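You operate a simulated robot arm through the tools that you are given. There is no shell and no other tool. Be economical: measure what you need, move in short steps, check, and stop when the job is done.

You run a simulated two-armed robot. Do the job below in one go: nothing can be reset, and whatever is moved stays where it is left.

## Task
On the deck behind the flat bar, fold the rag in half.

Only the result counts: the job must be done as asked and must still hold three seconds after the hand-in. Knocking over, shifting, dropping, spilling or breaking anything else fails it. Flat cloth is picked up by pressing the open fingertips on it (5 to 10 N) and closing them slowly along it; thin cloth reads only 2 to 8 mm in the jaws.

## Robot
Two 7-joint arms with two-finger parallel grippers on one trunk, on a base that drives. Base frame: it is fixed to the floor where the robot stands at the start and does not move with it; the origin is under the middle of the robot, x ahead of it, y to its left, z up. Lengths are in mm, angles in rad, forces in N, time in s.
The left shoulder is at the start at [70, 163, 1220], the right one opposite. Places, roughly: deck behind the flat bar [700, 0, 900]. Payload 3.43 kg a hand.
The TCP of each hand is the grasp point between the finger pads, 34 mm short of the fingertips. In the tool frame z runs along the fingers and y along their closing line. The gripper opens to 128 mm. The fingers are 24 mm wide and 12 mm thick; the gripper's body (48 by 130 mm) begins 96 mm behind the TCP.
Orientation is that of the tool frame in the base frame, as a unit quaternion [w, x, y, z]. With the fingers straight down and closing along the base's y, the tool's x points along the base's -x, its y along +y and its z along -z.

## Interface
- The arms move only by the tool send_rows. It takes "left_series", "right_series" or both (then of equal length, played together; a hand with none holds still); each is a list of rows, each a list of 7 numbers: the opening in per cent of the stroke, from 0 (shut) to 100 (fully open), then the shift along the base's x, y, z in mm, then the turn, a rotation vector about the base's x, y, z in rad. In form: [[grip, tx, ty, tz, wx, wy, wz], ...]. A call has 1 to 8 rows; each row is the pose to reach, as a shift and turn from the pose commanded when the call began. Rows are played at 5 a second. More than 50 mm and 0.15 rad between two rows, or a gripper value outside its range, and nothing of the call is played. Where a pose cannot be reached the arm comes as near as it can. A force on the tool above 40 N (or 10 N above the force at the start of the call, whichever is more), or a blocked arm, ends the call early, and 0.2 s more pass. Each finger travels about 153 mm/s and halts on what it meets, pressing with about 21 N; the grip force reading is that of the motor and also rises with nothing between the fingers. The clock runs only during rows and for 0.2 s after the last one: add rows that repeat a pose to give the fingers time. It gives the time, the measured TCP pose, the force on the tool (base axes), the opening and the grip force at its end, in the units of the frame above (readings bear some noise).
- Cameras (640 x 400 px; columns grow to the right, rows downward): "scene" is now at [132.1, 10.9, 1439.8]; the picture's right is [0.12, -0.99, 0.00], its down [-0.66, -0.08, -0.75] and it looks along [0.74, 0.09, -0.66] (base axes); focal length 276 px, centre (320, 200). "left" rides on the left gripper at [76, 11, -160] in its tool frame; the picture's right is [-0.15, 0.99, 0.00], its down [-0.88, -0.13, -0.46] and it looks along [-0.45, -0.07, 0.89] (tool axes); focal length 234 px, centre (320, 200). "right" rides on the right gripper at [76, -11, -160] in its tool frame; the picture's right is [0.15, 0.99, 0.00], its down [-0.88, 0.13, -0.46] and it looks along [-0.45, 0.07, 0.89] (tool axes); focal length 234 px, centre (320, 200).
- camera(camera): a new picture of that camera. No time passes.
- raise_lower(by): slides the trunk up (or, below 0, down) by that many mm; the arms and the scene camera ride with it, the base frame stays. It gives what a move gives, with no picture.
- steer(legs): drives the robot by 1 to 6 legs, each [ahead, left, turn to the left] in mm, mm and rad, along the robot's own axes; the way and the turn of a leg run together, so that a leg with both is an arc; at most 1500 mm and 3.142 rad a leg. The arms and the cameras ride along, it lands a little off, and it stops where it bumps. It gives what a move gives.
- turn_head(pan, tilt): turns the head with the scene camera to pan (to the left, within 1.501 rad either way) and tilt (down, from -0.506 to 1.204), counted from straight ahead of the robot. It gives what a move gives.
- locate(camera, pixels): for up to 12 pixels [column, row] of the newest picture of that camera ("zoom" is the newest enlarged one), the place [x, y, z] in the base frame of the surface seen there, good to about 2 mm. No time passes.
- inspect(camera, box): a new picture of the part [left, top, right, bottom] of that camera's present view, enlarged. No time passes.
- finish_job(): hands the job in; it is judged then, once.

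Go step by step. Measure first, check grasps and placings, and put right what went wrong. The budget is 80 turns and 78 pictures, counting those below and the enlarged ones. Unless the task says otherwise, let go and move clear before handing in, and close with one line.

The tools are called after "Request:" by a JSON object that holds its "op" and its "data". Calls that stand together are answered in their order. send_rows: Moves the arms, as the interface text tells. Its arguments: {"type":"object","properties":{"left_series":{"type":"array","items":{"type":"array","items":{"type":"number"}}},"right_series":{"type":"array","items":{"type":"array","items":{"type":"number"}}}},"required":[]} The other tools are called the same way: raise_lower (by) slides the trunk up or down; steer (legs) drives the base; turn_head (pan, tilt) turns the head that bears the scene camera; camera (camera) takes a picture; locate (camera, pixels) gives the place of the surface under pixels of a picture; inspect (camera, box) takes an enlarged picture of a part of a camera's view; finish_job () hands the job in.

At the start:

```text
clock: 0.0
left_tool_pos: [632.4, 257.2, 1086.6]
left_orientation: [0.0, 0.0, 1.0, 0.001]
left_force: [-1.2, 0.4, 0.3]
left_grip_width: 128.0
left_grip_force: 0.1
right_tool_pos: [589.7, -268.9, 1151.0]
right_orientation: [0.001, 0.0, 1.0, 0.0]
right_force: [0.4, 0.5, -0.8]
right_grip_width: 127.8
right_grip_force: 0.0
trunk travel left (down, up): [-700.0, 240.0]
robot x, y, heading: [-1.6, -0.3, 0.0]
head pan, tilt: [0.122, 0.721]
```

scene: 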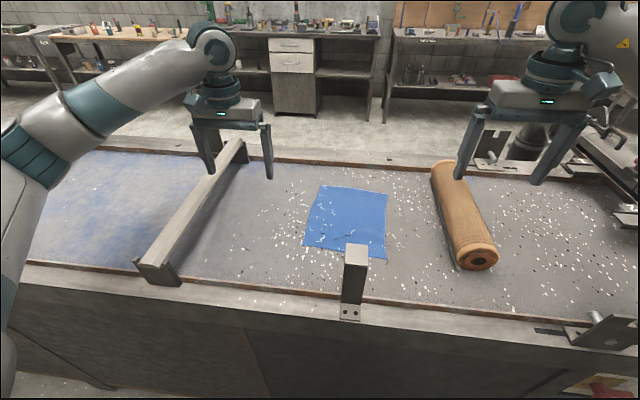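
right: 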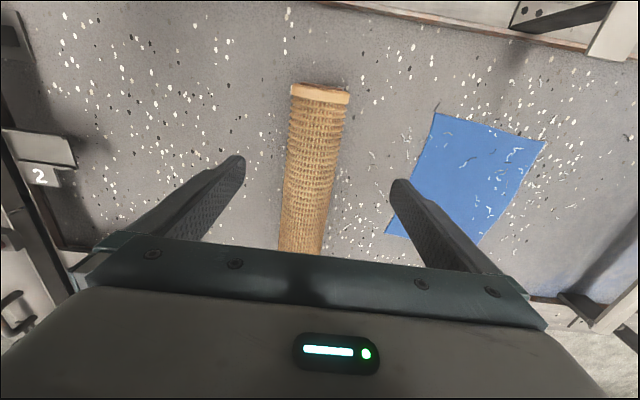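
left: 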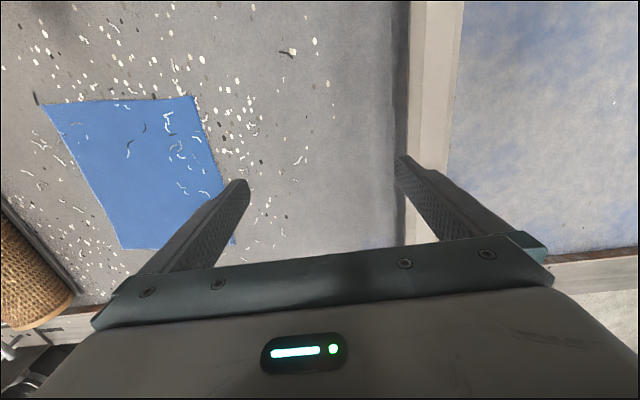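

The rag (blue) lies in the scene at about (303–388, 185–259), with a post in front of its near right edge at (355,250). I'll enlarge it and measure its corners.

Request:
{"op": "inspect", "data": {"camera": "scene", "box": [270, 160, 430, 330]}}

Request:
{"op": "locate", "data": {"camera": "scene", "pixels": [[321, 186], [387, 194], [385, 258], [304, 245], [350, 220], [355, 248], [353, 312], [270, 220], [420, 220], [346, 248], [366, 248], [350, 160]]}}

```text
2.35 times, centred on (350, 245) of scene
```

zoom: 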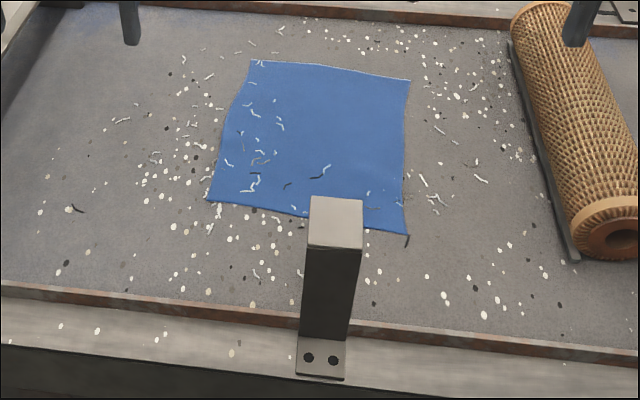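

```text
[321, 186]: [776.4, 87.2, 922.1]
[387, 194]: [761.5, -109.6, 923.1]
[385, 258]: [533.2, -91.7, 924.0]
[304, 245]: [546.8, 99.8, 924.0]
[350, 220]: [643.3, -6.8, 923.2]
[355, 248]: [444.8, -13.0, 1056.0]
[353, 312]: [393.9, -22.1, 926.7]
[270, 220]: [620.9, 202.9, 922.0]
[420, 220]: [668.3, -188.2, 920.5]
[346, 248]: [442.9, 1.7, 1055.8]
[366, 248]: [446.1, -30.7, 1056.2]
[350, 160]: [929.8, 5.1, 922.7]
```

The rag is about 230 mm deep (x 535–775) and 195 mm wide (y −105…95), lying on the deck at z≈922; the post stays at x<460. I'll fold the near edge onto the far edge with both hands, so I'll first bring the hands above the near corners with the fingers partly closed.

Request:
{"op": "send_rows", "data": {"left_series": [[80, -15.4, -37, 0, 0, 0, 0], [60, -30.8, -74, 0, 0, 0, 0], [40, -46.2, -111, 0, 0, 0, 0], [25, -61.6, -148, 0, 0, 0, 0], [25, -77, -185, 0, 0, 0, 0], [25, -77, -185, -29, 0, 0, 0], [25, -77, -185, -58, 0, 0, 0], [25, -77, -185, -87, 0, 0, 0]], "right_series": [[80, -9, 40, 0, 0, 0, 0], [60, -18, 80, 0, 0, 0, 0], [40, -27, 120, 0, 0, 0, 0], [25, -36, 160, 0, 0, 0, 0], [25, -45, 201, 0, 0, 0, 0], [25, -45, 201, -50, 0, 0, 0], [25, -45, 201, -100, 0, 0, 0], [25, -45, 201, -150, 0, 0, 0]]}}

Request:
{"op": "camera", "data": {"camera": "scene"}}

Request:
{"op": "camera", "data": {"camera": "left"}}

Request:
{"op": "camera", "data": {"camera": "right"}}

```text
clock: 1.8
left_tool_pos: [554.3, 71.3, 997.3]
left_orientation: [-0.002, 0.0, 1.0, 0.001]
left_force: [0.7, 0.3, 0.0]
left_grip_width: 32.0
left_grip_force: 0.0
right_tool_pos: [545.3, -72.4, 1004.2]
right_orientation: [0.0, 0.0, 1.0, 0.0]
right_force: [-0.5, 0.2, 0.8]
right_grip_width: 31.8
right_grip_force: 0.1
trunk travel left (down, up): [-700.0, 240.0]
robot x, y, heading: [1.7, -2.1, 0.0]
head pan, tilt: [0.122, 0.721]
```

```text
73 pictures are left
```

scene: 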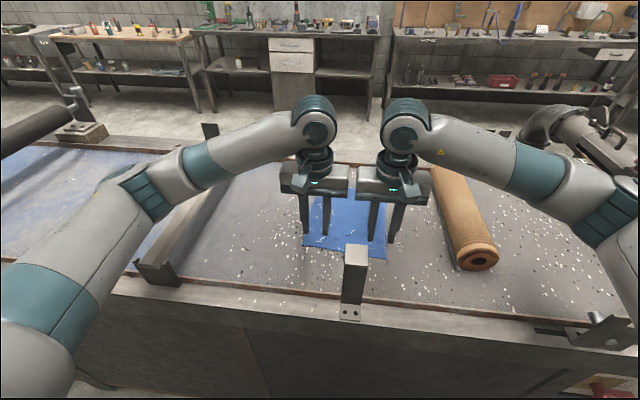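

```text
72 pictures are left
```

left: 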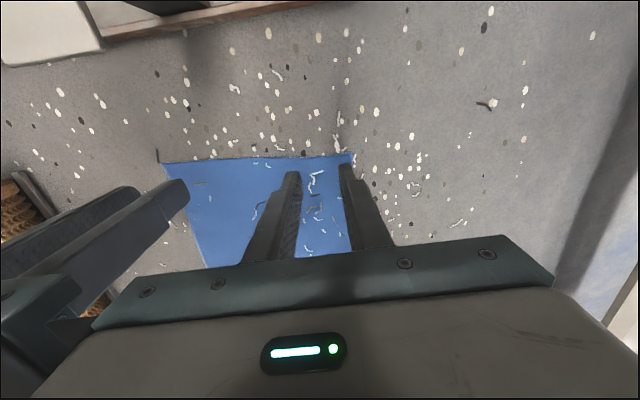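

```text
71 pictures are left
```

right: 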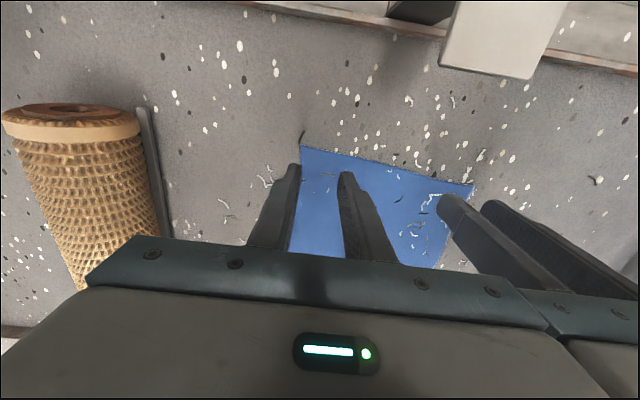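

The hands are above the near corners; the hand cameras show them clearly, at (165,163) and (353,156) in the left and (301,146) and (472,184) in the right. I'll measure those corners to check the finger placing.

Request:
{"op": "locate", "data": {"camera": "left", "pixels": [[167, 165], [351, 158], [260, 160]]}}

Request:
{"op": "locate", "data": {"camera": "right", "pixels": [[303, 149], [470, 186], [380, 165]]}}

```text
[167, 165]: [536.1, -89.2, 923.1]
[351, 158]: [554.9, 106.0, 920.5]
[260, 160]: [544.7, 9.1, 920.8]
```

```text
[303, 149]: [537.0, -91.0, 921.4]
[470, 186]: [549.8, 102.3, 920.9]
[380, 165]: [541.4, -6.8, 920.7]
```

The near corners are at (551,103) and (535,−91), so I'll shift slightly and descend to just above the cloth.

Request:
{"op": "send_rows", "data": {"left_series": [[25, 5, 4, 0, 0, 0, 0], [25, 5, 4, -18, 0, 0, 0], [25, 5, 4, -34, 0, 0, 0], [25, 5, 4, -34, 0, 0, 0]], "right_series": [[25, 2, 6, 0, 0, 0, 0], [25, 2, 6, -22, 0, 0, 0], [25, 2, 6, -41, 0, 0, 0], [25, 2, 6, -41, 0, 0, 0]]}}

Request:
{"op": "inspect", "data": {"camera": "scene", "box": [270, 160, 430, 270]}}

Request:
{"op": "camera", "data": {"camera": "right"}}

```text
clock: 2.8
left_tool_pos: [558.5, 75.8, 965.8]
left_orientation: [0.0, -0.001, 1.0, 0.001]
left_force: [0.9, 0.5, -0.6]
left_grip_width: 32.0
left_grip_force: 0.0
right_tool_pos: [545.1, -62.3, 959.5]
right_orientation: [0.0, 0.0, 1.0, 0.0]
right_force: [-0.1, -0.3, -0.6]
right_grip_width: 31.9
right_grip_force: 0.1
trunk travel left (down, up): [-700.0, 240.0]
robot x, y, heading: [-4.5, 0.8, 0.004]
head pan, tilt: [0.122, 0.721]
```

```text
3.64 times, centred on (350, 215) of scene
```

zoom: 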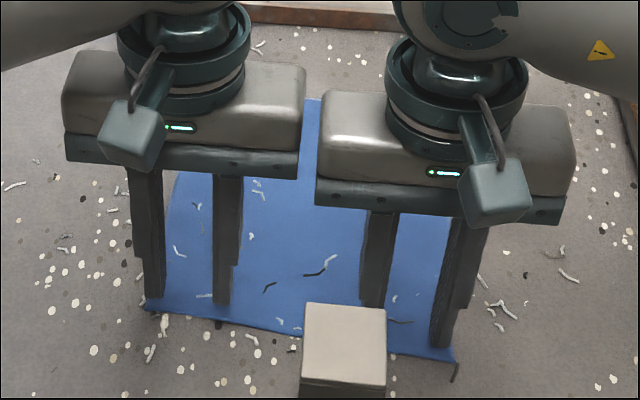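

```text
69 pictures are left
```

right: 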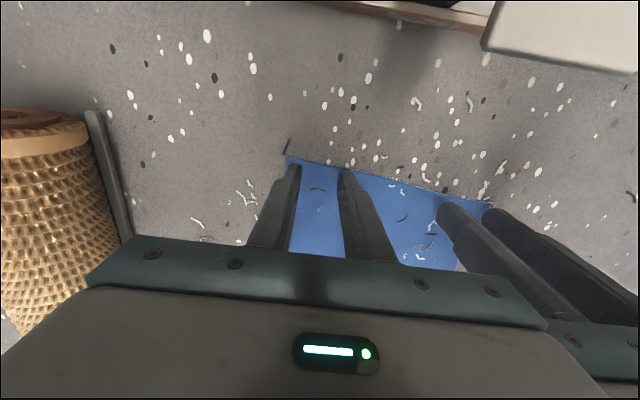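

Both finger pairs straddle the cloth at the corners. Now I'll lower in small steps until the force reads.

Request:
{"op": "send_rows", "data": {"left_series": [[25, 0, 0, -3, 0, 0, 0], [25, 0, 0, -6, 0, 0, 0], [25, 0, 0, -6, 0, 0, 0]], "right_series": [[25, 0, -2, -3, 0, 0, 0], [25, 0, -2, -5, 0, 0, 0], [25, 0, -2, -5, 0, 0, 0]]}}

```text
clock: 3.6
left_tool_pos: [558.4, 77.7, 959.0]
left_orientation: [0.0, 0.0, 1.0, 0.0]
left_force: [-0.2, 0.2, 0.2]
left_grip_width: 31.9
left_grip_force: 0.0
right_tool_pos: [545.8, -63.8, 956.1]
right_orientation: [0.0, 0.0, 1.0, 0.0]
right_force: [0.3, 0.7, 6.0]
right_grip_width: 31.8
right_grip_force: 0.0
trunk travel left (down, up): [-700.0, 240.0]
robot x, y, heading: [2.5, -1.9, 0.001]
head pan, tilt: [0.122, 0.721]
```

The right hand presses with 6 N while the left is still clear of the cloth. I'll close the right slowly and lower the left by 2 mm meanwhile.

Request:
{"op": "send_rows", "data": {"right_series": [[21, 0, 0, 0, 0, 0, 0], [17, 0, 0, 0, 0, 0, 0], [13, 0, 0, 0, 0, 0, 0], [9, 0, 0, 0, 0, 0, 0], [6, 0, 0, 0, 0, 0, 0], [3, 0, 0, 0, 0, 0, 0], [0, 0, 0, 0, 0, 0, 0], [0, 0, 0, 0, 0, 0, 0]], "left_series": [[25, 0, 0, -1, 0, 0, 0], [25, 0, 0, -2, 0, 0, 0], [25, 0, 0, -2, 0, 0, 0], [25, 0, 0, -2, 0, 0, 0], [25, 0, 0, -2, 0, 0, 0], [25, 0, 0, -2, 0, 0, 0], [25, 0, 0, -2, 0, 0, 0], [25, 0, 0, -2, 0, 0, 0]]}}

Request:
{"op": "inspect", "data": {"camera": "scene", "box": [270, 160, 430, 270]}}

Request:
{"op": "camera", "data": {"camera": "right"}}

```text
clock: 5.4
left_tool_pos: [558.5, 75.8, 958.1]
left_orientation: [0.0, 0.0, 1.0, -0.001]
left_force: [-0.4, 0.1, -0.7]
left_grip_width: 32.1
left_grip_force: 0.0
right_tool_pos: [546.6, -64.3, 955.8]
right_orientation: [-0.001, 0.0, 1.0, -0.001]
right_force: [0.2, 0.2, 7.8]
right_grip_width: 0.0
right_grip_force: 20.8
trunk travel left (down, up): [-700.0, 240.0]
robot x, y, heading: [-0.7, -2.4, -0.002]
head pan, tilt: [0.122, 0.721]
```

```text
3.64 times, centred on (350, 215) of scene
```

zoom: 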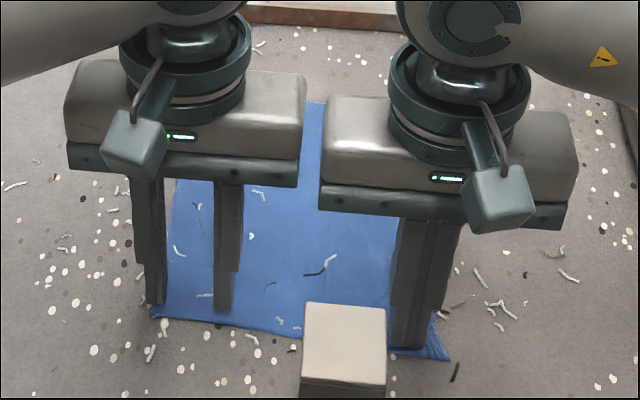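

```text
67 pictures are left
```

right: 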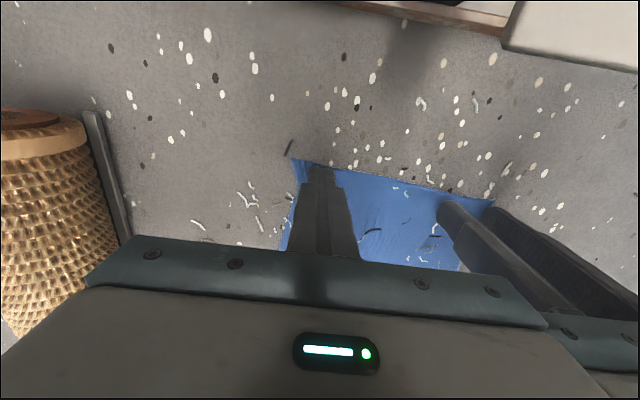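

The right jaws shut to 0.0 mm, so the cloth slipped out even though its corner was dragged a little. I'll lift and reopen the right hand, move the left aside, and try further inside the corner with a firmer press.

Request:
{"op": "send_rows", "data": {"right_series": [[0, 0, 0, 8, 0, 0, 0], [30, 0, 2, 8, 0, 0, 0], [30, 2, 4, 8, 0, 0, 0], [30, 2, 4, 8, 0, 0, 0]], "left_series": [[25, 0, 0, 20, 0, 0, 0], [25, 0, 20, 40, 0, 0, 0], [25, 0, 40, 40, 0, 0, 0], [25, 0, 40, 40, 0, 0, 0]]}}

Request:
{"op": "camera", "data": {"camera": "right"}}

Request:
{"op": "inspect", "data": {"camera": "scene", "box": [270, 160, 430, 270]}}

```text
clock: 6.4
left_tool_pos: [561.5, 115.6, 998.6]
left_orientation: [0.001, 0.0, 1.0, -0.001]
left_force: [0.3, -0.3, 0.8]
left_grip_width: 32.2
left_grip_force: 0.2
right_tool_pos: [548.2, -60.9, 963.7]
right_orientation: [0.0, 0.001, 1.0, 0.0]
right_force: [0.4, -0.8, 0.5]
right_grip_width: 38.2
right_grip_force: 0.0
trunk travel left (down, up): [-700.0, 240.0]
robot x, y, heading: [7.3, -1.9, -0.005]
head pan, tilt: [0.122, 0.721]
```

```text
66 pictures are left
```

right: 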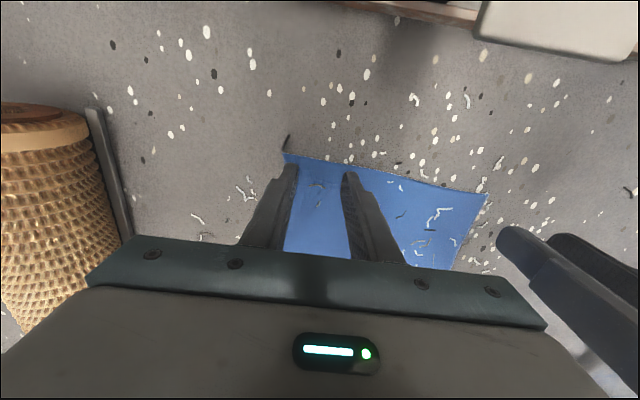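

```text
3.64 times, centred on (350, 215) of scene
```

zoom: 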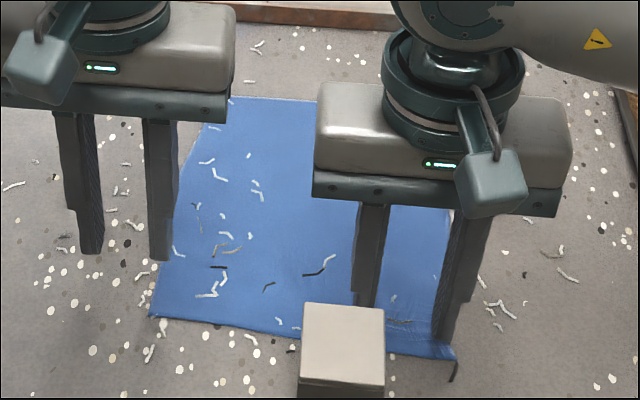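

The cloth has sprung back flat. I'll shift 5 mm further inside and press down again.

Request:
{"op": "send_rows", "data": {"right_series": [[30, 2, 5, 0, 0, 0, 0], [30, 2, 5, -6, 0, 0, 0], [30, 2, 5, -8, 0, 0, 0], [30, 2, 5, -9, 0, 0, 0], [30, 2, 5, -9, 0, 0, 0]]}}

```text
clock: 7.6
left_tool_pos: [560.9, 116.0, 998.3]
left_orientation: [0.0, 0.0, 1.0, -0.001]
left_force: [0.3, -0.3, 0.8]
left_grip_width: 31.9
left_grip_force: 0.0
right_tool_pos: [550.5, -56.2, 955.0]
right_orientation: [0.002, 0.0, 1.0, 0.0]
right_force: [4.2, -2.8, 21.3]
right_grip_width: 38.3
right_grip_force: 0.0
trunk travel left (down, up): [-700.0, 240.0]
robot x, y, heading: [3.0, 2.0, 0.001]
head pan, tilt: [0.122, 0.721]
```

The press reads 21 N, which is too much. I'll ease up 0.9 mm and close slowly, stopping halfway.

Request:
{"op": "send_rows", "data": {"right_series": [[30, 0, 0, 0.9, 0, 0, 0], [28, 0, 0, 0.9, 0, 0, 0], [26, 0, 0, 0.9, 0, 0, 0], [24, 0, 0, 0.9, 0, 0, 0], [22, 0, 0, 0.9, 0, 0, 0], [20, 0, 0, 0.9, 0, 0, 0], [18, 0, 0, 0.9, 0, 0, 0], [16, 0, 0, 0.9, 0, 0, 0]]}}

Request:
{"op": "inspect", "data": {"camera": "right", "box": [220, 100, 540, 300]}}

```text
clock: 9.4
left_tool_pos: [561.0, 115.9, 999.2]
left_orientation: [0.002, 0.0, 1.0, 0.0]
left_force: [0.6, 0.3, 0.4]
left_grip_width: 32.2
left_grip_force: 0.1
right_tool_pos: [548.5, -54.5, 954.9]
right_orientation: [0.0, 0.0, 1.0, 0.0]
right_force: [-0.2, 0.0, 19.2]
right_grip_width: 18.2
right_grip_force: 0.1
trunk travel left (down, up): [-700.0, 240.0]
robot x, y, heading: [1.4, 1.5, -0.003]
head pan, tilt: [0.122, 0.721]
```

```text
2.00 times, centred on (380, 200) of right
```

zoom: 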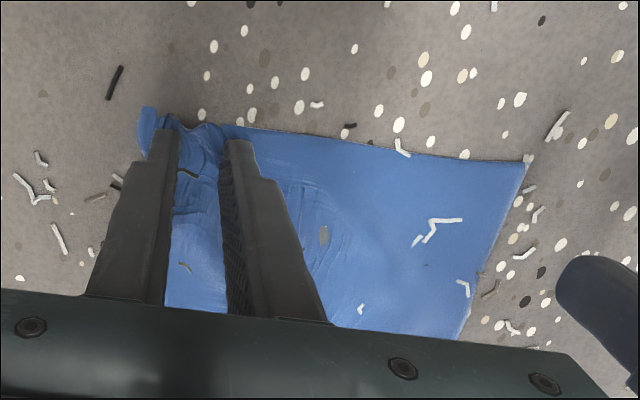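

A ruck is forming between the fingers. The force is still 19 N, so I'll ease up slightly and keep closing.

Request:
{"op": "send_rows", "data": {"right_series": [[14, 0, 0, 0.6, 0, 0, 0], [12, 0, 0, 0.6, 0, 0, 0], [10, 0, 0, 0.6, 0, 0, 0], [8, 0, 0, 0.6, 0, 0, 0], [6, 0, 0, 0.6, 0, 0, 0], [4, 0, 0, 0.6, 0, 0, 0], [2, 0, 0, 0.6, 0, 0, 0], [0, 0, 0, 0.6, 0, 0, 0]]}}

Request:
{"op": "inspect", "data": {"camera": "right", "box": [220, 100, 540, 300]}}

```text
clock: 11.2
left_tool_pos: [560.5, 117.2, 998.2]
left_orientation: [0.0, 0.0, 1.0, 0.0]
left_force: [1.0, 0.6, 0.1]
left_grip_width: 32.2
left_grip_force: 0.1
right_tool_pos: [549.9, -54.3, 954.7]
right_orientation: [0.0, 0.001, 1.0, 0.0]
right_force: [-0.6, -0.5, 5.9]
right_grip_width: 2.4
right_grip_force: 20.9
trunk travel left (down, up): [-700.0, 240.0]
robot x, y, heading: [1.5, 1.1, -0.001]
head pan, tilt: [0.122, 0.721]
```

```text
2.00 times, centred on (380, 200) of right
```

zoom: 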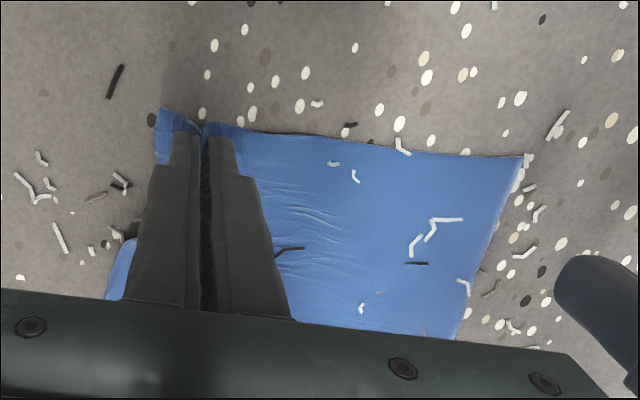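

The right jaws now read 2.4 mm with a ruck held. I'll lift a little, shift outward to restore the width, and check the grip.

Request:
{"op": "send_rows", "data": {"right_series": [[0, 0, 0, 6, 0, 0, 0], [0, 0, -6, 10, 0, 0, 0], [0, 0, -12, 10, 0, 0, 0], [0, 0, -12, 10, 0, 0, 0]]}}

Request:
{"op": "camera", "data": {"camera": "left"}}

Request:
{"op": "inspect", "data": {"camera": "scene", "box": [270, 160, 430, 270]}}

```text
clock: 12.2
left_tool_pos: [562.2, 116.5, 998.0]
left_orientation: [0.0, 0.0, 1.0, 0.0]
left_force: [0.9, 0.1, -0.8]
left_grip_width: 32.0
left_grip_force: 0.0
right_tool_pos: [550.5, -67.1, 966.2]
right_orientation: [0.001, 0.0, 1.0, 0.0]
right_force: [-0.6, 0.1, 0.1]
right_grip_width: 2.0
right_grip_force: 21.0
trunk travel left (down, up): [-700.0, 240.0]
robot x, y, heading: [-0.0, -4.6, -0.005]
head pan, tilt: [0.122, 0.721]
```

```text
62 pictures are left
```

left: 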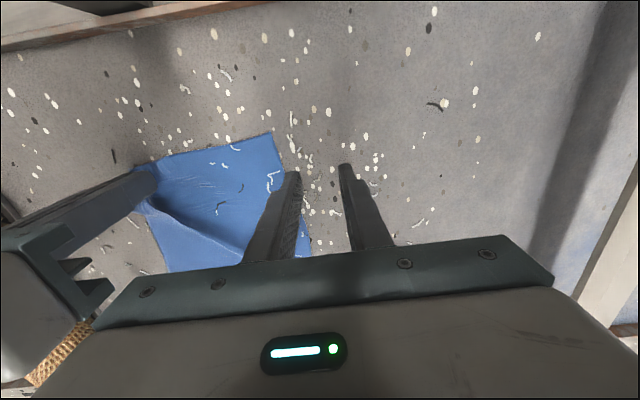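

```text
3.64 times, centred on (350, 215) of scene
```

zoom: 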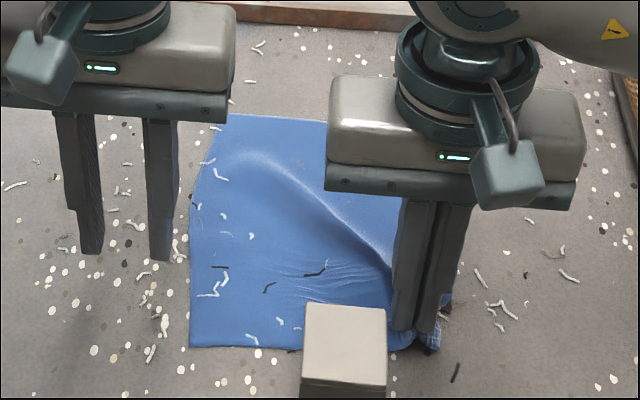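

The grip holds at 2.0 mm, but the cloth's left side slid right with the drag. I'll measure the left corner again.

Request:
{"op": "locate", "data": {"camera": "left", "pixels": [[272, 137], [220, 150], [270, 180]]}}

Request:
{"op": "locate", "data": {"camera": "zoom", "pixels": [[192, 345], [230, 116], [193, 230], [410, 348], [325, 122]]}}

```text
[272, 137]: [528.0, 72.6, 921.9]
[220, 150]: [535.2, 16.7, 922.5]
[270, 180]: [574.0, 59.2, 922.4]
```

```text
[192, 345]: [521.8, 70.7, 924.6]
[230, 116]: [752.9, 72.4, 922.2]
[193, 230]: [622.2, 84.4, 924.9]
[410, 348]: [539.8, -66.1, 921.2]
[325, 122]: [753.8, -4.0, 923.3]
```

The left near corner is now at about (525,72). The left gripper needs room beside the right one, so I'll tilt the held right hand outward about its fingertips. First I'll check where the roll lies.

Request:
{"op": "locate", "data": {"camera": "scene", "pixels": [[440, 175], [455, 200], [470, 225], [462, 262], [478, 245], [440, 220], [452, 240]]}}

Request:
{"op": "send_rows", "data": {"right_series": [[0, 0, -4, 1, 0.13, 0, 0], [0, 0, -8, 1, 0.26, 0, 0], [0, 0, -12, 0, 0.39, 0, 0], [0, 0, -12, 0, 0.39, 0, 0]]}}

Request:
{"op": "camera", "data": {"camera": "scene"}}

Request:
{"op": "camera", "data": {"camera": "left"}}

```text
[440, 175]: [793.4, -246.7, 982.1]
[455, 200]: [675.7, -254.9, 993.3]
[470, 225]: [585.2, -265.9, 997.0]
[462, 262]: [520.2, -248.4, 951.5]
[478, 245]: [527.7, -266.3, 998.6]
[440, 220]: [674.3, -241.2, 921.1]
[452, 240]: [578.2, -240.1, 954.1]
```

```text
clock: 13.2
left_tool_pos: [560.9, 116.2, 997.3]
left_orientation: [0.0, 0.001, 1.0, 0.0]
left_force: [-0.5, 1.1, 0.8]
left_grip_width: 32.0
left_grip_force: 0.1
right_tool_pos: [551.3, -76.7, 966.5]
right_orientation: [0.0, 0.0, 0.981, 0.194]
right_force: [-0.5, -0.5, 0.2]
right_grip_width: 1.8
right_grip_force: 21.0
trunk travel left (down, up): [-700.0, 240.0]
robot x, y, heading: [1.7, -1.7, -0.005]
head pan, tilt: [0.122, 0.721]
```

```text
60 pictures are left
```

scene: 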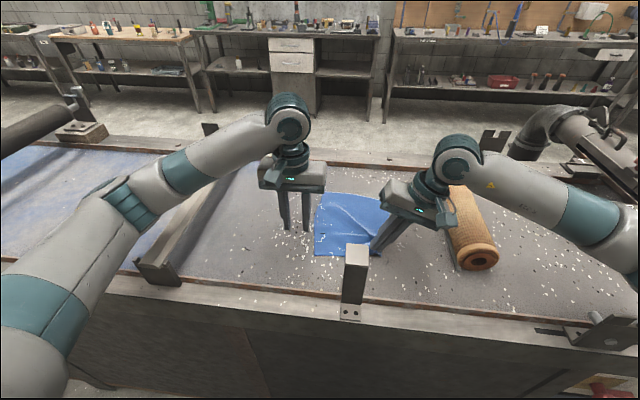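

```text
59 pictures are left
```

left: 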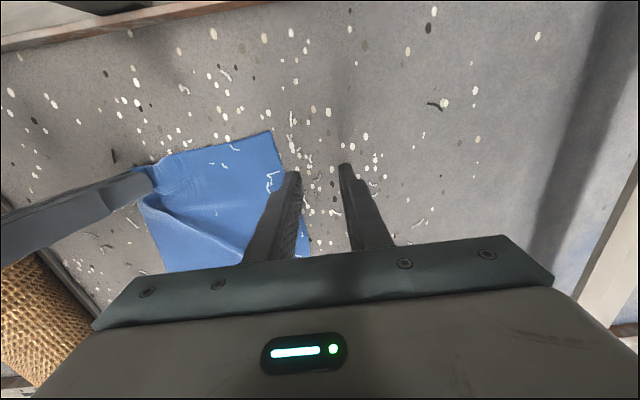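

The right hand holds (1.8 mm) and is tilted clear of the roll (y<−240, top about 1000). I'll measure the left corner and move the left hand above it.

Request:
{"op": "locate", "data": {"camera": "left", "pixels": [[270, 134], [220, 146], [160, 162], [305, 230]]}}

Request:
{"op": "send_rows", "data": {"left_series": [[27, -10, -35, 0, 0, 0, 0], [27, -22, -72, 0, 0, 0, 0], [27, -22, -72, -15, 0, 0, 0], [27, -22, -72, -30, 0, 0, 0], [27, -22, -72, -30, 0, 0, 0]]}}

Request:
{"op": "camera", "data": {"camera": "left"}}

Request:
{"op": "inspect", "data": {"camera": "scene", "box": [270, 160, 430, 270]}}

```text
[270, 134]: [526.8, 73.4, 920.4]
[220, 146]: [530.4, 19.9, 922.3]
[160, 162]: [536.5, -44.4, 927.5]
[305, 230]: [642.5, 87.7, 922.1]
```

```text
clock: 14.4
left_tool_pos: [538.8, 43.7, 968.0]
left_orientation: [0.0, 0.0, 1.0, 0.0]
left_force: [-0.1, -0.8, 0.8]
left_grip_width: 34.6
left_grip_force: 0.1
right_tool_pos: [549.8, -77.7, 966.6]
right_orientation: [0.0, 0.0, 0.981, 0.194]
right_force: [-0.4, 0.4, -0.1]
right_grip_width: 1.8
right_grip_force: 21.1
trunk travel left (down, up): [-700.0, 240.0]
robot x, y, heading: [1.7, -0.6, 0.001]
head pan, tilt: [0.122, 0.721]
```

```text
58 pictures are left
```

left: 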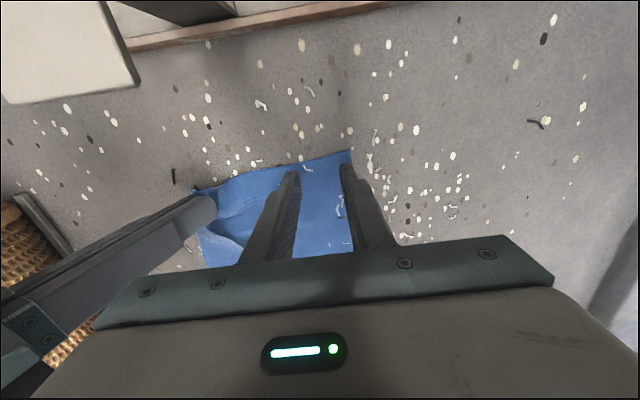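

```text
3.64 times, centred on (350, 215) of scene
```

zoom: 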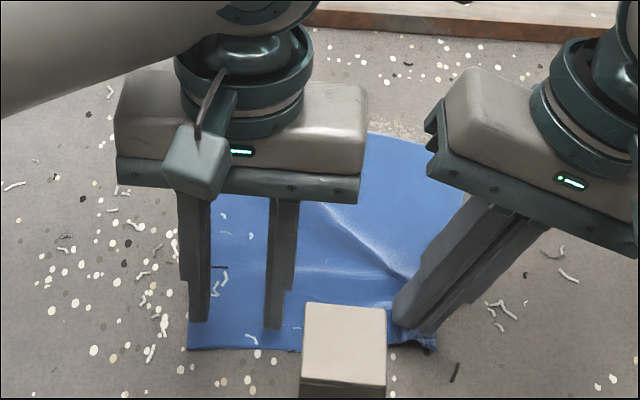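

The left fingers are well placed inside the corner. I'll press down gently.

Request:
{"op": "send_rows", "data": {"left_series": [[27, -1, 0, -6, 0, 0, 0], [27, -1, 0, -9, 0, 0, 0], [27, -1, 0, -10, 0, 0, 0], [27, -1, 0, -10, 0, 0, 0]]}}

```text
clock: 15.4
left_tool_pos: [537.7, 44.3, 961.6]
left_orientation: [0.004, -0.001, 1.0, 0.001]
left_force: [-0.5, 0.5, 0.9]
left_grip_width: 34.7
left_grip_force: 0.1
right_tool_pos: [549.1, -78.8, 967.9]
right_orientation: [0.001, 0.0, 0.981, 0.195]
right_force: [0.0, -0.4, 0.3]
right_grip_width: 1.9
right_grip_force: 20.8
trunk travel left (down, up): [-700.0, 240.0]
robot x, y, heading: [1.8, 3.0, 0.001]
head pan, tilt: [0.122, 0.721]
```

There's no contact yet, so I'll go lower.

Request:
{"op": "send_rows", "data": {"left_series": [[27, 0, 0, -1.5, 0, 0, 0], [27, 0, 0, -2.5, 0, 0, 0], [27, 0, 0, -2.5, 0, 0, 0]]}}

```text
clock: 16.2
left_tool_pos: [537.9, 42.3, 963.7]
left_orientation: [0.007, -0.001, 1.0, 0.001]
left_force: [-0.3, 0.9, 0.1]
left_grip_width: 34.6
left_grip_force: 0.0
right_tool_pos: [547.4, -79.4, 967.5]
right_orientation: [0.001, 0.0, 0.981, 0.195]
right_force: [-0.2, -0.2, -0.1]
right_grip_width: 2.1
right_grip_force: 20.9
trunk travel left (down, up): [-700.0, 240.0]
robot x, y, heading: [-3.2, -1.4, 0.001]
head pan, tilt: [0.122, 0.721]
```

The left hand is not following: commanded about 955, it measures 963.7 with a slight tilt and no force. That suggests a reach or joint limit, so I'll look.

Request:
{"op": "camera", "data": {"camera": "scene"}}

Request:
{"op": "camera", "data": {"camera": "left"}}

```text
56 pictures are left
```

scene: 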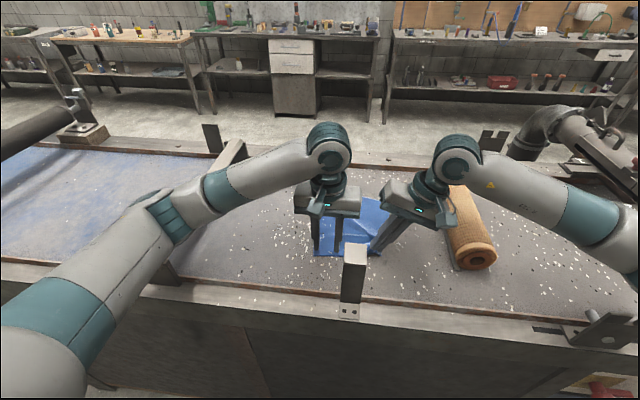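

```text
55 pictures are left
```

left: 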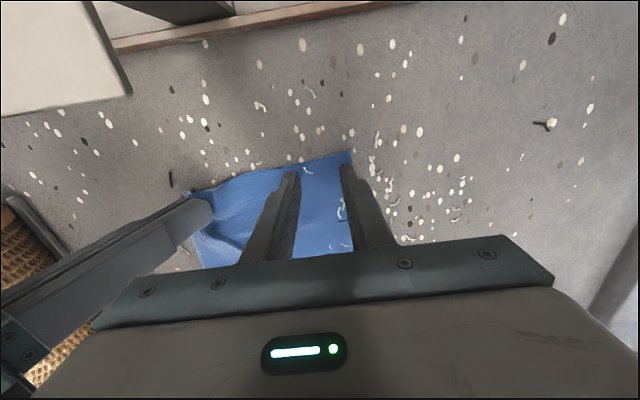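

The left elbow (px 175,215) looks close to the fence bar. I'll measure the elbow and the bar.

Request:
{"op": "locate", "data": {"camera": "scene", "pixels": [[178, 222], [185, 240], [165, 240], [172, 265], [165, 210], [240, 150], [225, 165], [210, 130], [165, 280], [215, 205]]}}

Request:
{"op": "inspect", "data": {"camera": "scene", "box": [110, 130, 270, 300]}}

```text
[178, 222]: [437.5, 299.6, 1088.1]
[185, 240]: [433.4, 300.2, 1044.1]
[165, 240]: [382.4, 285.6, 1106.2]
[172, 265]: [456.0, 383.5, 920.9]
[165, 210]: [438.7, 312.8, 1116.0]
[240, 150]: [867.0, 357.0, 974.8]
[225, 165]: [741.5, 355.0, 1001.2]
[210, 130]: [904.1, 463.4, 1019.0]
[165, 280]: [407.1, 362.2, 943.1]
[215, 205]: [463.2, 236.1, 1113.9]
```

```text
2.35 times, centred on (190, 215) of scene
```

zoom: 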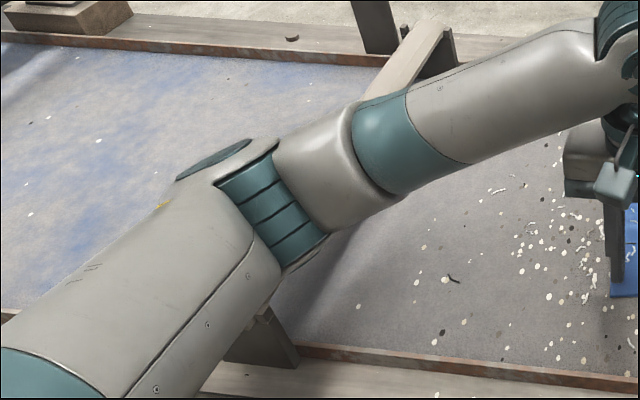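

The elbow is at z≈1080 above the fence bar (top about 1000, y≈355), so it is probably riding on the bar. I'll back the left hand up, then raise the trunk in small stages while lowering the right hand equally.

Request:
{"op": "send_rows", "data": {"left_series": [[27, 0, 0, 15, 0, 0, 0], [27, 0, 0, 30, 0, 0, 0]]}}

Request:
{"op": "raise_lower", "data": {"by": 40}}

Request:
{"op": "send_rows", "data": {"right_series": [[0, 0, 0, -20, 0, 0, 0], [0, 0, 0, -40, 0, 0, 0], [0, 0, 0, -40, 0, 0, 0]], "left_series": [[27, 0, 0, -20, 0, 0, 0], [27, 0, 0, -40, 0, 0, 0], [27, 0, 0, -40, 0, 0, 0]]}}

```text
clock: 16.8
left_tool_pos: [537.3, 41.7, 980.8]
left_orientation: [-0.003, 0.001, 1.0, 0.0]
left_force: [0.7, -0.1, -0.4]
left_grip_width: 34.5
left_grip_force: 0.1
right_tool_pos: [551.2, -80.3, 964.3]
right_orientation: [0.0, 0.001, 0.981, 0.194]
right_force: [0.4, 0.0, -0.7]
right_grip_width: 2.1
right_grip_force: 21.2
trunk travel left (down, up): [-700.0, 240.0]
robot x, y, heading: [3.5, 0.1, -0.003]
head pan, tilt: [0.122, 0.721]
```

```text
clock: 17.6
left_tool_pos: [538.3, 43.9, 1023.3]
left_orientation: [-0.001, -0.001, 1.0, 0.0]
left_force: [0.3, -0.5, 0.2]
left_grip_width: 34.6
left_grip_force: 0.0
right_tool_pos: [550.1, -76.8, 1006.9]
right_orientation: [-0.001, 0.0, 0.981, 0.194]
right_force: [-0.3, -0.7, 0.3]
right_grip_width: 2.1
right_grip_force: 20.9
trunk travel left (down, up): [-740.0, 200.0]
robot x, y, heading: [5.8, -0.7, 0.005]
head pan, tilt: [0.122, 0.721]
```

```text
clock: 18.4
left_tool_pos: [535.4, 42.9, 984.5]
left_orientation: [0.0, 0.0, 1.0, 0.001]
left_force: [0.2, 0.3, -0.1]
left_grip_width: 34.7
left_grip_force: 0.1
right_tool_pos: [550.3, -77.3, 965.4]
right_orientation: [0.0, -0.001, 0.981, 0.194]
right_force: [-0.6, 1.0, 0.3]
right_grip_width: 1.8
right_grip_force: 20.9
trunk travel left (down, up): [-740.0, 200.0]
robot x, y, heading: [2.8, -1.5, -0.001]
head pan, tilt: [0.122, 0.721]
```

Works well. Another 80 mm in two stages.

Request:
{"op": "raise_lower", "data": {"by": 40}}

Request:
{"op": "send_rows", "data": {"right_series": [[0, 0, 0, -20, 0, 0, 0], [0, 0, 0, -40, 0, 0, 0]], "left_series": [[27, 0, 0, -20, 0, 0, 0], [27, 0, 0, -40, 0, 0, 0]]}}

Request:
{"op": "raise_lower", "data": {"by": 40}}

Request:
{"op": "send_rows", "data": {"right_series": [[0, 0, 0, -20, 0, 0, 0], [0, 0, 0, -40, 0, 0, 0], [0, 0, 0, -40, 0, 0, 0]], "left_series": [[27, 0, 0, -20, 0, 0, 0], [27, 0, 0, -40, 0, 0, 0], [27, 0, 0, -52, 0, 0, 0]]}}

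Request:
{"op": "camera", "data": {"camera": "scene"}}

Request:
{"op": "camera", "data": {"camera": "left"}}

```text
clock: 19.3
left_tool_pos: [536.9, 43.3, 1023.5]
left_orientation: [0.0, 0.001, 1.0, 0.0]
left_force: [0.1, 0.3, -0.8]
left_grip_width: 34.8
left_grip_force: 0.0
right_tool_pos: [549.8, -78.4, 1004.9]
right_orientation: [-0.001, 0.0, 0.981, 0.195]
right_force: [0.3, -1.5, 0.1]
right_grip_width: 1.9
right_grip_force: 21.3
trunk travel left (down, up): [-780.0, 160.0]
robot x, y, heading: [2.3, -3.4, 0.002]
head pan, tilt: [0.122, 0.721]
```

```text
clock: 19.9
left_tool_pos: [535.0, 42.8, 987.2]
left_orientation: [0.0, 0.0, 1.0, -0.001]
left_force: [-0.6, 0.1, 0.3]
left_grip_width: 34.6
left_grip_force: 0.1
right_tool_pos: [550.9, -80.0, 964.4]
right_orientation: [-0.001, 0.001, 0.981, 0.195]
right_force: [0.8, -0.9, -0.2]
right_grip_width: 2.0
right_grip_force: 21.1
trunk travel left (down, up): [-780.0, 160.0]
robot x, y, heading: [3.1, -1.0, 0.001]
head pan, tilt: [0.122, 0.721]
```

```text
clock: 20.7
left_tool_pos: [533.5, 42.8, 1025.0]
left_orientation: [-0.001, 0.0, 1.0, 0.0]
left_force: [0.0, 0.6, -0.1]
left_grip_width: 34.4
left_grip_force: 0.1
right_tool_pos: [549.0, -81.2, 1005.1]
right_orientation: [0.001, 0.001, 0.981, 0.194]
right_force: [0.1, -0.8, 0.1]
right_grip_width: 2.0
right_grip_force: 21.3
trunk travel left (down, up): [-820.0, 120.0]
robot x, y, heading: [-0.3, -3.2, -0.0]
head pan, tilt: [0.122, 0.721]
```

```text
clock: 21.5
left_tool_pos: [533.8, 43.0, 973.5]
left_orientation: [0.001, 0.0, 1.0, 0.0]
left_force: [-0.4, 0.5, -0.1]
left_grip_width: 34.5
left_grip_force: 0.1
right_tool_pos: [550.3, -81.3, 966.3]
right_orientation: [0.0, -0.001, 0.981, 0.194]
right_force: [-0.9, 0.0, -0.1]
right_grip_width: 1.9
right_grip_force: 20.3
trunk travel left (down, up): [-820.0, 120.0]
robot x, y, heading: [1.9, 2.3, 0.003]
head pan, tilt: [0.122, 0.721]
```

```text
53 pictures are left
```

scene: 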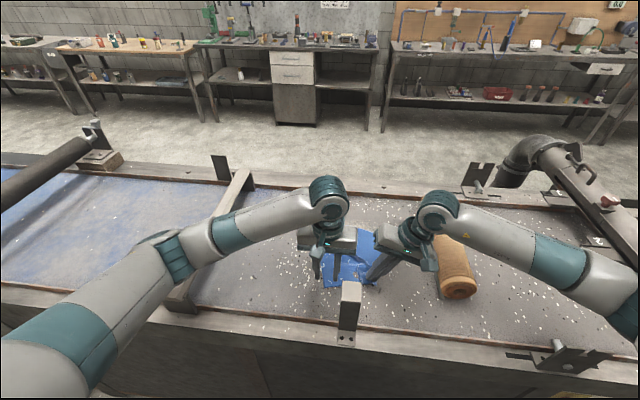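

```text
52 pictures are left
```

left: 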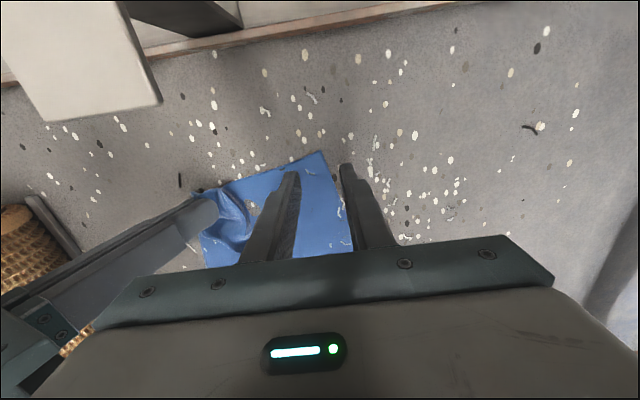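

The elbow is clear now. The cloth's left corner (px 323,153) slid a bit further right, so I'll measure it.

Request:
{"op": "locate", "data": {"camera": "left", "pixels": [[322, 156], [260, 172], [240, 200], [350, 235]]}}

Request:
{"op": "inspect", "data": {"camera": "scene", "box": [290, 190, 430, 300]}}

Request:
{"op": "locate", "data": {"camera": "scene", "pixels": [[232, 190], [245, 178], [182, 300]]}}

```text
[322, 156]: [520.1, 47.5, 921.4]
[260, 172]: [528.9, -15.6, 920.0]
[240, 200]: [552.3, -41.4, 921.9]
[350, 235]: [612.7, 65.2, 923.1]
```

```text
3.64 times, centred on (360, 245) of scene
```

zoom: 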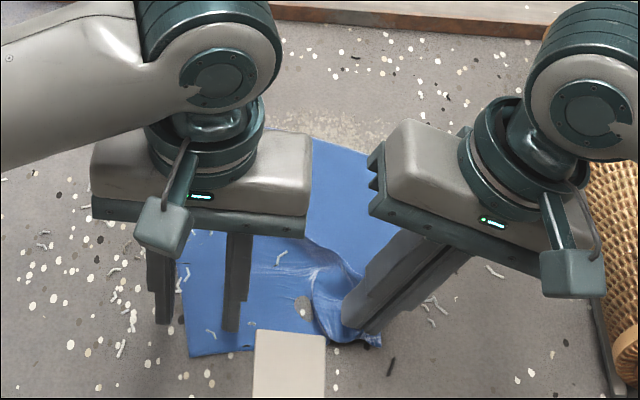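

```text
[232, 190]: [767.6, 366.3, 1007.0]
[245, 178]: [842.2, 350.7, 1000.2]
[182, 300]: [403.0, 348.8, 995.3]
```

The corner is at (520,47), and the tilted right gripper leaves room for the left at y≈20 with about 12 mm between bodies. I'll move in and press there.

Request:
{"op": "send_rows", "data": {"left_series": [[25, 1, -11, 0, 0, 0, 0], [25, 2, -22, 0, 0, 0, 0], [25, 2, -22, -9, 0, 0, 0], [25, 2, -22, -14, 0, 0, 0], [25, 2, -22, -14, 0, 0, 0]]}}

Request:
{"op": "camera", "data": {"camera": "left"}}

Request:
{"op": "inspect", "data": {"camera": "scene", "box": [290, 190, 430, 300]}}

```text
clock: 22.7
left_tool_pos: [534.8, 21.3, 961.1]
left_orientation: [-0.001, 0.001, 1.0, 0.0]
left_force: [0.0, 0.4, 0.4]
left_grip_width: 32.3
left_grip_force: 0.0
right_tool_pos: [548.4, -82.0, 965.8]
right_orientation: [0.0, 0.0, 0.981, 0.194]
right_force: [-0.3, -0.6, -0.9]
right_grip_width: 2.2
right_grip_force: 20.7
trunk travel left (down, up): [-820.0, 120.0]
robot x, y, heading: [-1.3, -2.6, 0.003]
head pan, tilt: [0.122, 0.721]
```

```text
50 pictures are left
```

left: 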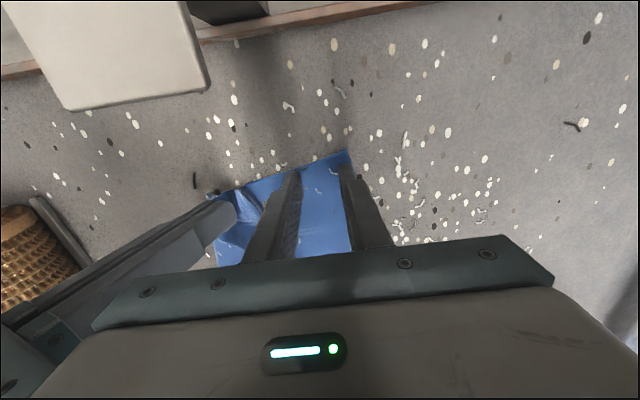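

```text
3.64 times, centred on (360, 245) of scene
```

zoom: 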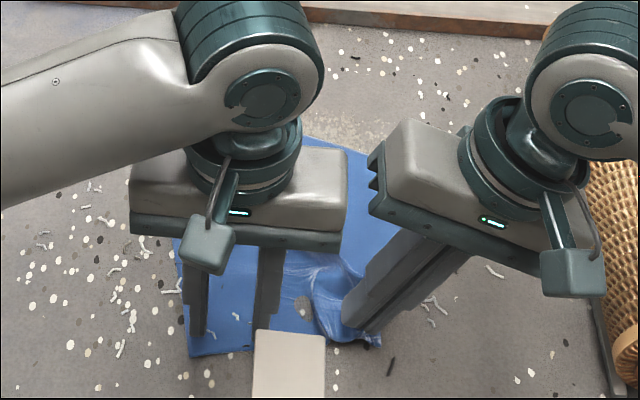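

Well placed. I'll press.

Request:
{"op": "send_rows", "data": {"left_series": [[25, 0, -1, -3, 0, 0, 0], [25, 0, -1, -4.5, 0, 0, 0], [25, 0, -1, -4.5, 0, 0, 0]]}}

```text
clock: 23.5
left_tool_pos: [536.1, 20.4, 956.5]
left_orientation: [0.0, 0.0, 1.0, 0.0]
left_force: [0.1, 0.2, -1.3]
left_grip_width: 32.1
left_grip_force: 0.1
right_tool_pos: [550.8, -81.1, 965.8]
right_orientation: [0.0, 0.0, 0.981, 0.194]
right_force: [0.4, 0.4, -0.2]
right_grip_width: 2.1
right_grip_force: 20.7
trunk travel left (down, up): [-820.0, 120.0]
robot x, y, heading: [-1.0, -0.4, 0.001]
head pan, tilt: [0.122, 0.721]
```

Request:
{"op": "send_rows", "data": {"left_series": [[25, 0, 0, -1, 0, 0, 0], [25, 0, 0, -1.7, 0, 0, 0], [25, 0, 0, -1.7, 0, 0, 0]]}}

```text
clock: 24.3
left_tool_pos: [534.6, 20.3, 955.4]
left_orientation: [0.001, -0.001, 1.0, -0.001]
left_force: [1.8, 0.9, 16.5]
left_grip_width: 32.0
left_grip_force: 0.1
right_tool_pos: [548.0, -81.4, 966.3]
right_orientation: [0.0, -0.001, 0.981, 0.193]
right_force: [-0.3, -1.0, 0.0]
right_grip_width: 2.2
right_grip_force: 20.8
trunk travel left (down, up): [-820.0, 120.0]
robot x, y, heading: [1.6, -0.3, -0.002]
head pan, tilt: [0.122, 0.721]
```

Contact at 16.5 N. I'll ease up 0.5 mm and close slowly.

Request:
{"op": "send_rows", "data": {"left_series": [[24, 0, 0, 0.4, 0, 0, 0], [22, 0, 0, 0.5, 0, 0, 0], [20, 0, 0, 0.5, 0, 0, 0], [18, 0, 0, 0.5, 0, 0, 0], [16, 0, 0, 0.5, 0, 0, 0], [14, 0, 0, 0.5, 0, 0, 0], [12, 0, 0, 0.5, 0, 0, 0]]}}

Request:
{"op": "send_rows", "data": {"left_series": [[10, 0, 0, 0.3, 0, 0, 0], [8, 0, 0, 0.3, 0, 0, 0], [6, 0, 0, 0.3, 0, 0, 0], [4, 0, 0, 0.3, 0, 0, 0], [2, 0, 0, 0.3, 0, 0, 0], [0, 0, 0, 0.3, 0, 0, 0], [0, 0, 0, 0.3, 0, 0, 0]]}}

Request:
{"op": "camera", "data": {"camera": "left"}}

```text
clock: 25.9
left_tool_pos: [534.8, 20.1, 954.5]
left_orientation: [0.001, 0.0, 1.0, 0.0]
left_force: [1.7, -0.3, 27.3]
left_grip_width: 12.4
left_grip_force: 0.0
right_tool_pos: [548.1, -82.0, 967.4]
right_orientation: [0.001, 0.0, 0.981, 0.194]
right_force: [0.2, 0.4, 0.3]
right_grip_width: 1.8
right_grip_force: 20.6
trunk travel left (down, up): [-820.0, 120.0]
robot x, y, heading: [-1.8, -0.4, -0.001]
head pan, tilt: [0.122, 0.721]
```

```text
clock: 27.5
left_tool_pos: [533.5, 19.9, 955.9]
left_orientation: [0.002, 0.0, 1.0, 0.0]
left_force: [-0.2, 1.6, 23.3]
left_grip_width: 0.1
left_grip_force: 21.0
right_tool_pos: [547.2, -80.1, 965.3]
right_orientation: [0.0, -0.001, 0.981, 0.195]
right_force: [-0.8, 0.0, -0.3]
right_grip_width: 1.9
right_grip_force: 21.1
trunk travel left (down, up): [-820.0, 120.0]
robot x, y, heading: [-2.2, 1.1, -0.004]
head pan, tilt: [0.122, 0.721]
```

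```text
48 pictures are left
```

left: 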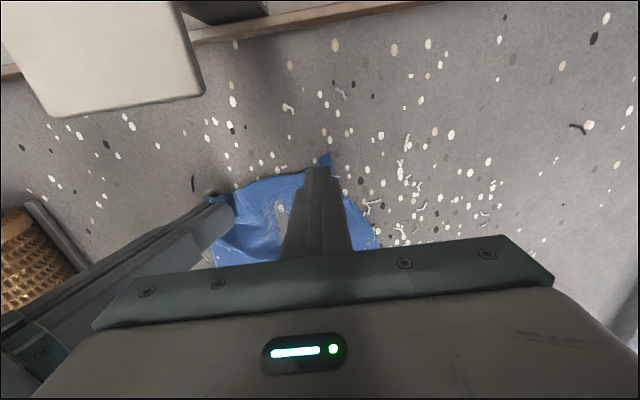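

The left jaws shut empty (0.1 mm), having pressed too hard too near the edge. As the closed tips still press on the cloth, I'll use them to drag it about 28 mm left to take out the slack.

Request:
{"op": "send_rows", "data": {"left_series": [[0, -1, 4, 0.6, 0, 0, 0], [0, -1, 8, 0.6, 0, 0, 0], [0, -1, 12, 0.6, 0, 0, 0], [0, -1, 16, 0.6, 0, 0, 0], [0, -1, 20, 0.6, 0, 0, 0], [0, -1, 24, 0.6, 0, 0, 0], [0, -1, 28, 0.6, 0, 0, 0]]}}

Request:
{"op": "send_rows", "data": {"left_series": [[0, 0, 0, 15, 0, 0, 0], [25, 0, 0, 15, 0, 0, 0], [25, 0, 0, 15, 0, 0, 0]]}}

Request:
{"op": "camera", "data": {"camera": "left"}}

Request:
{"op": "inspect", "data": {"camera": "scene", "box": [290, 190, 430, 300]}}

```text
clock: 29.1
left_tool_pos: [534.1, 47.9, 955.6]
left_orientation: [0.0, 0.0, 1.0, 0.0]
left_force: [-0.4, -5.3, 10.8]
left_grip_width: 0.0
left_grip_force: 20.5
right_tool_pos: [549.9, -82.0, 966.3]
right_orientation: [0.0, 0.0, 0.981, 0.195]
right_force: [-1.6, 2.3, -0.8]
right_grip_width: 1.9
right_grip_force: 21.3
trunk travel left (down, up): [-820.0, 120.0]
robot x, y, heading: [-1.5, 0.2, -0.004]
head pan, tilt: [0.122, 0.721]
```

```text
clock: 29.9
left_tool_pos: [535.4, 47.4, 969.8]
left_orientation: [0.0, 0.0, 1.0, -0.001]
left_force: [-0.1, 0.2, 0.6]
left_grip_width: 31.8
left_grip_force: 0.0
right_tool_pos: [549.3, -81.6, 964.6]
right_orientation: [0.0, 0.0, 0.981, 0.193]
right_force: [0.6, 1.1, 0.0]
right_grip_width: 2.0
right_grip_force: 21.3
trunk travel left (down, up): [-820.0, 120.0]
robot x, y, heading: [-3.4, -0.1, -0.0]
head pan, tilt: [0.122, 0.721]
```

```text
47 pictures are left
```

left: 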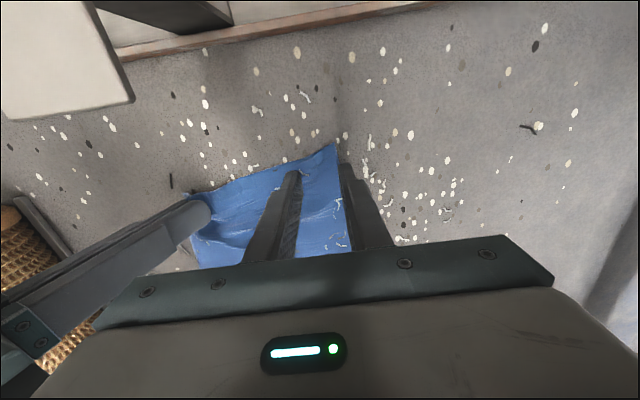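

```text
3.64 times, centred on (360, 245) of scene
```

zoom: 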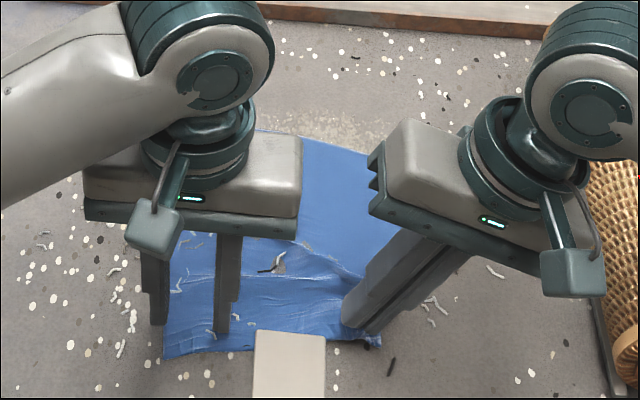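

The drag worked: the left corner is now at left px (333,145). I'll measure it for a second attempt, placed further inside.

Request:
{"op": "locate", "data": {"camera": "left", "pixels": [[332, 149], [260, 172], [350, 230], [230, 195]]}}

```text
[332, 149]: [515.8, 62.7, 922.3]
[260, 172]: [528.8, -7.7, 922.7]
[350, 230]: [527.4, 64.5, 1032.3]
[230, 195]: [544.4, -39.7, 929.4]
```

The corner is at (516,63). I'll place the fingers at y≈25 with 38 mm opening and press lightly.

Request:
{"op": "send_rows", "data": {"left_series": [[30, 1, -11, 0, 0, 0, 0], [30, 2, -22, 0, 0, 0, 0], [30, 2, -22, -8, 0, 0, 0], [30, 2, -22, -13, 0, 0, 0], [30, 2, -22, -15, 0, 0, 0], [30, 2, -22, -15, 0, 0, 0]]}}

Request:
{"op": "camera", "data": {"camera": "left"}}

```text
clock: 31.3
left_tool_pos: [536.0, 25.2, 954.9]
left_orientation: [-0.001, 0.0, 1.0, 0.0]
left_force: [-0.6, -1.8, 6.4]
left_grip_width: 38.4
left_grip_force: 0.0
right_tool_pos: [548.5, -81.9, 965.4]
right_orientation: [0.0, 0.0, 0.981, 0.195]
right_force: [0.7, -0.1, -0.3]
right_grip_width: 1.9
right_grip_force: 21.0
trunk travel left (down, up): [-820.0, 120.0]
robot x, y, heading: [0.9, 0.3, 0.006]
head pan, tilt: [0.122, 0.721]
```

```text
45 pictures are left
```

left: 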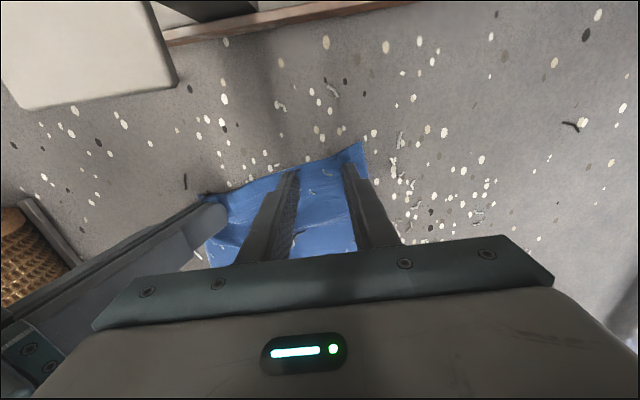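

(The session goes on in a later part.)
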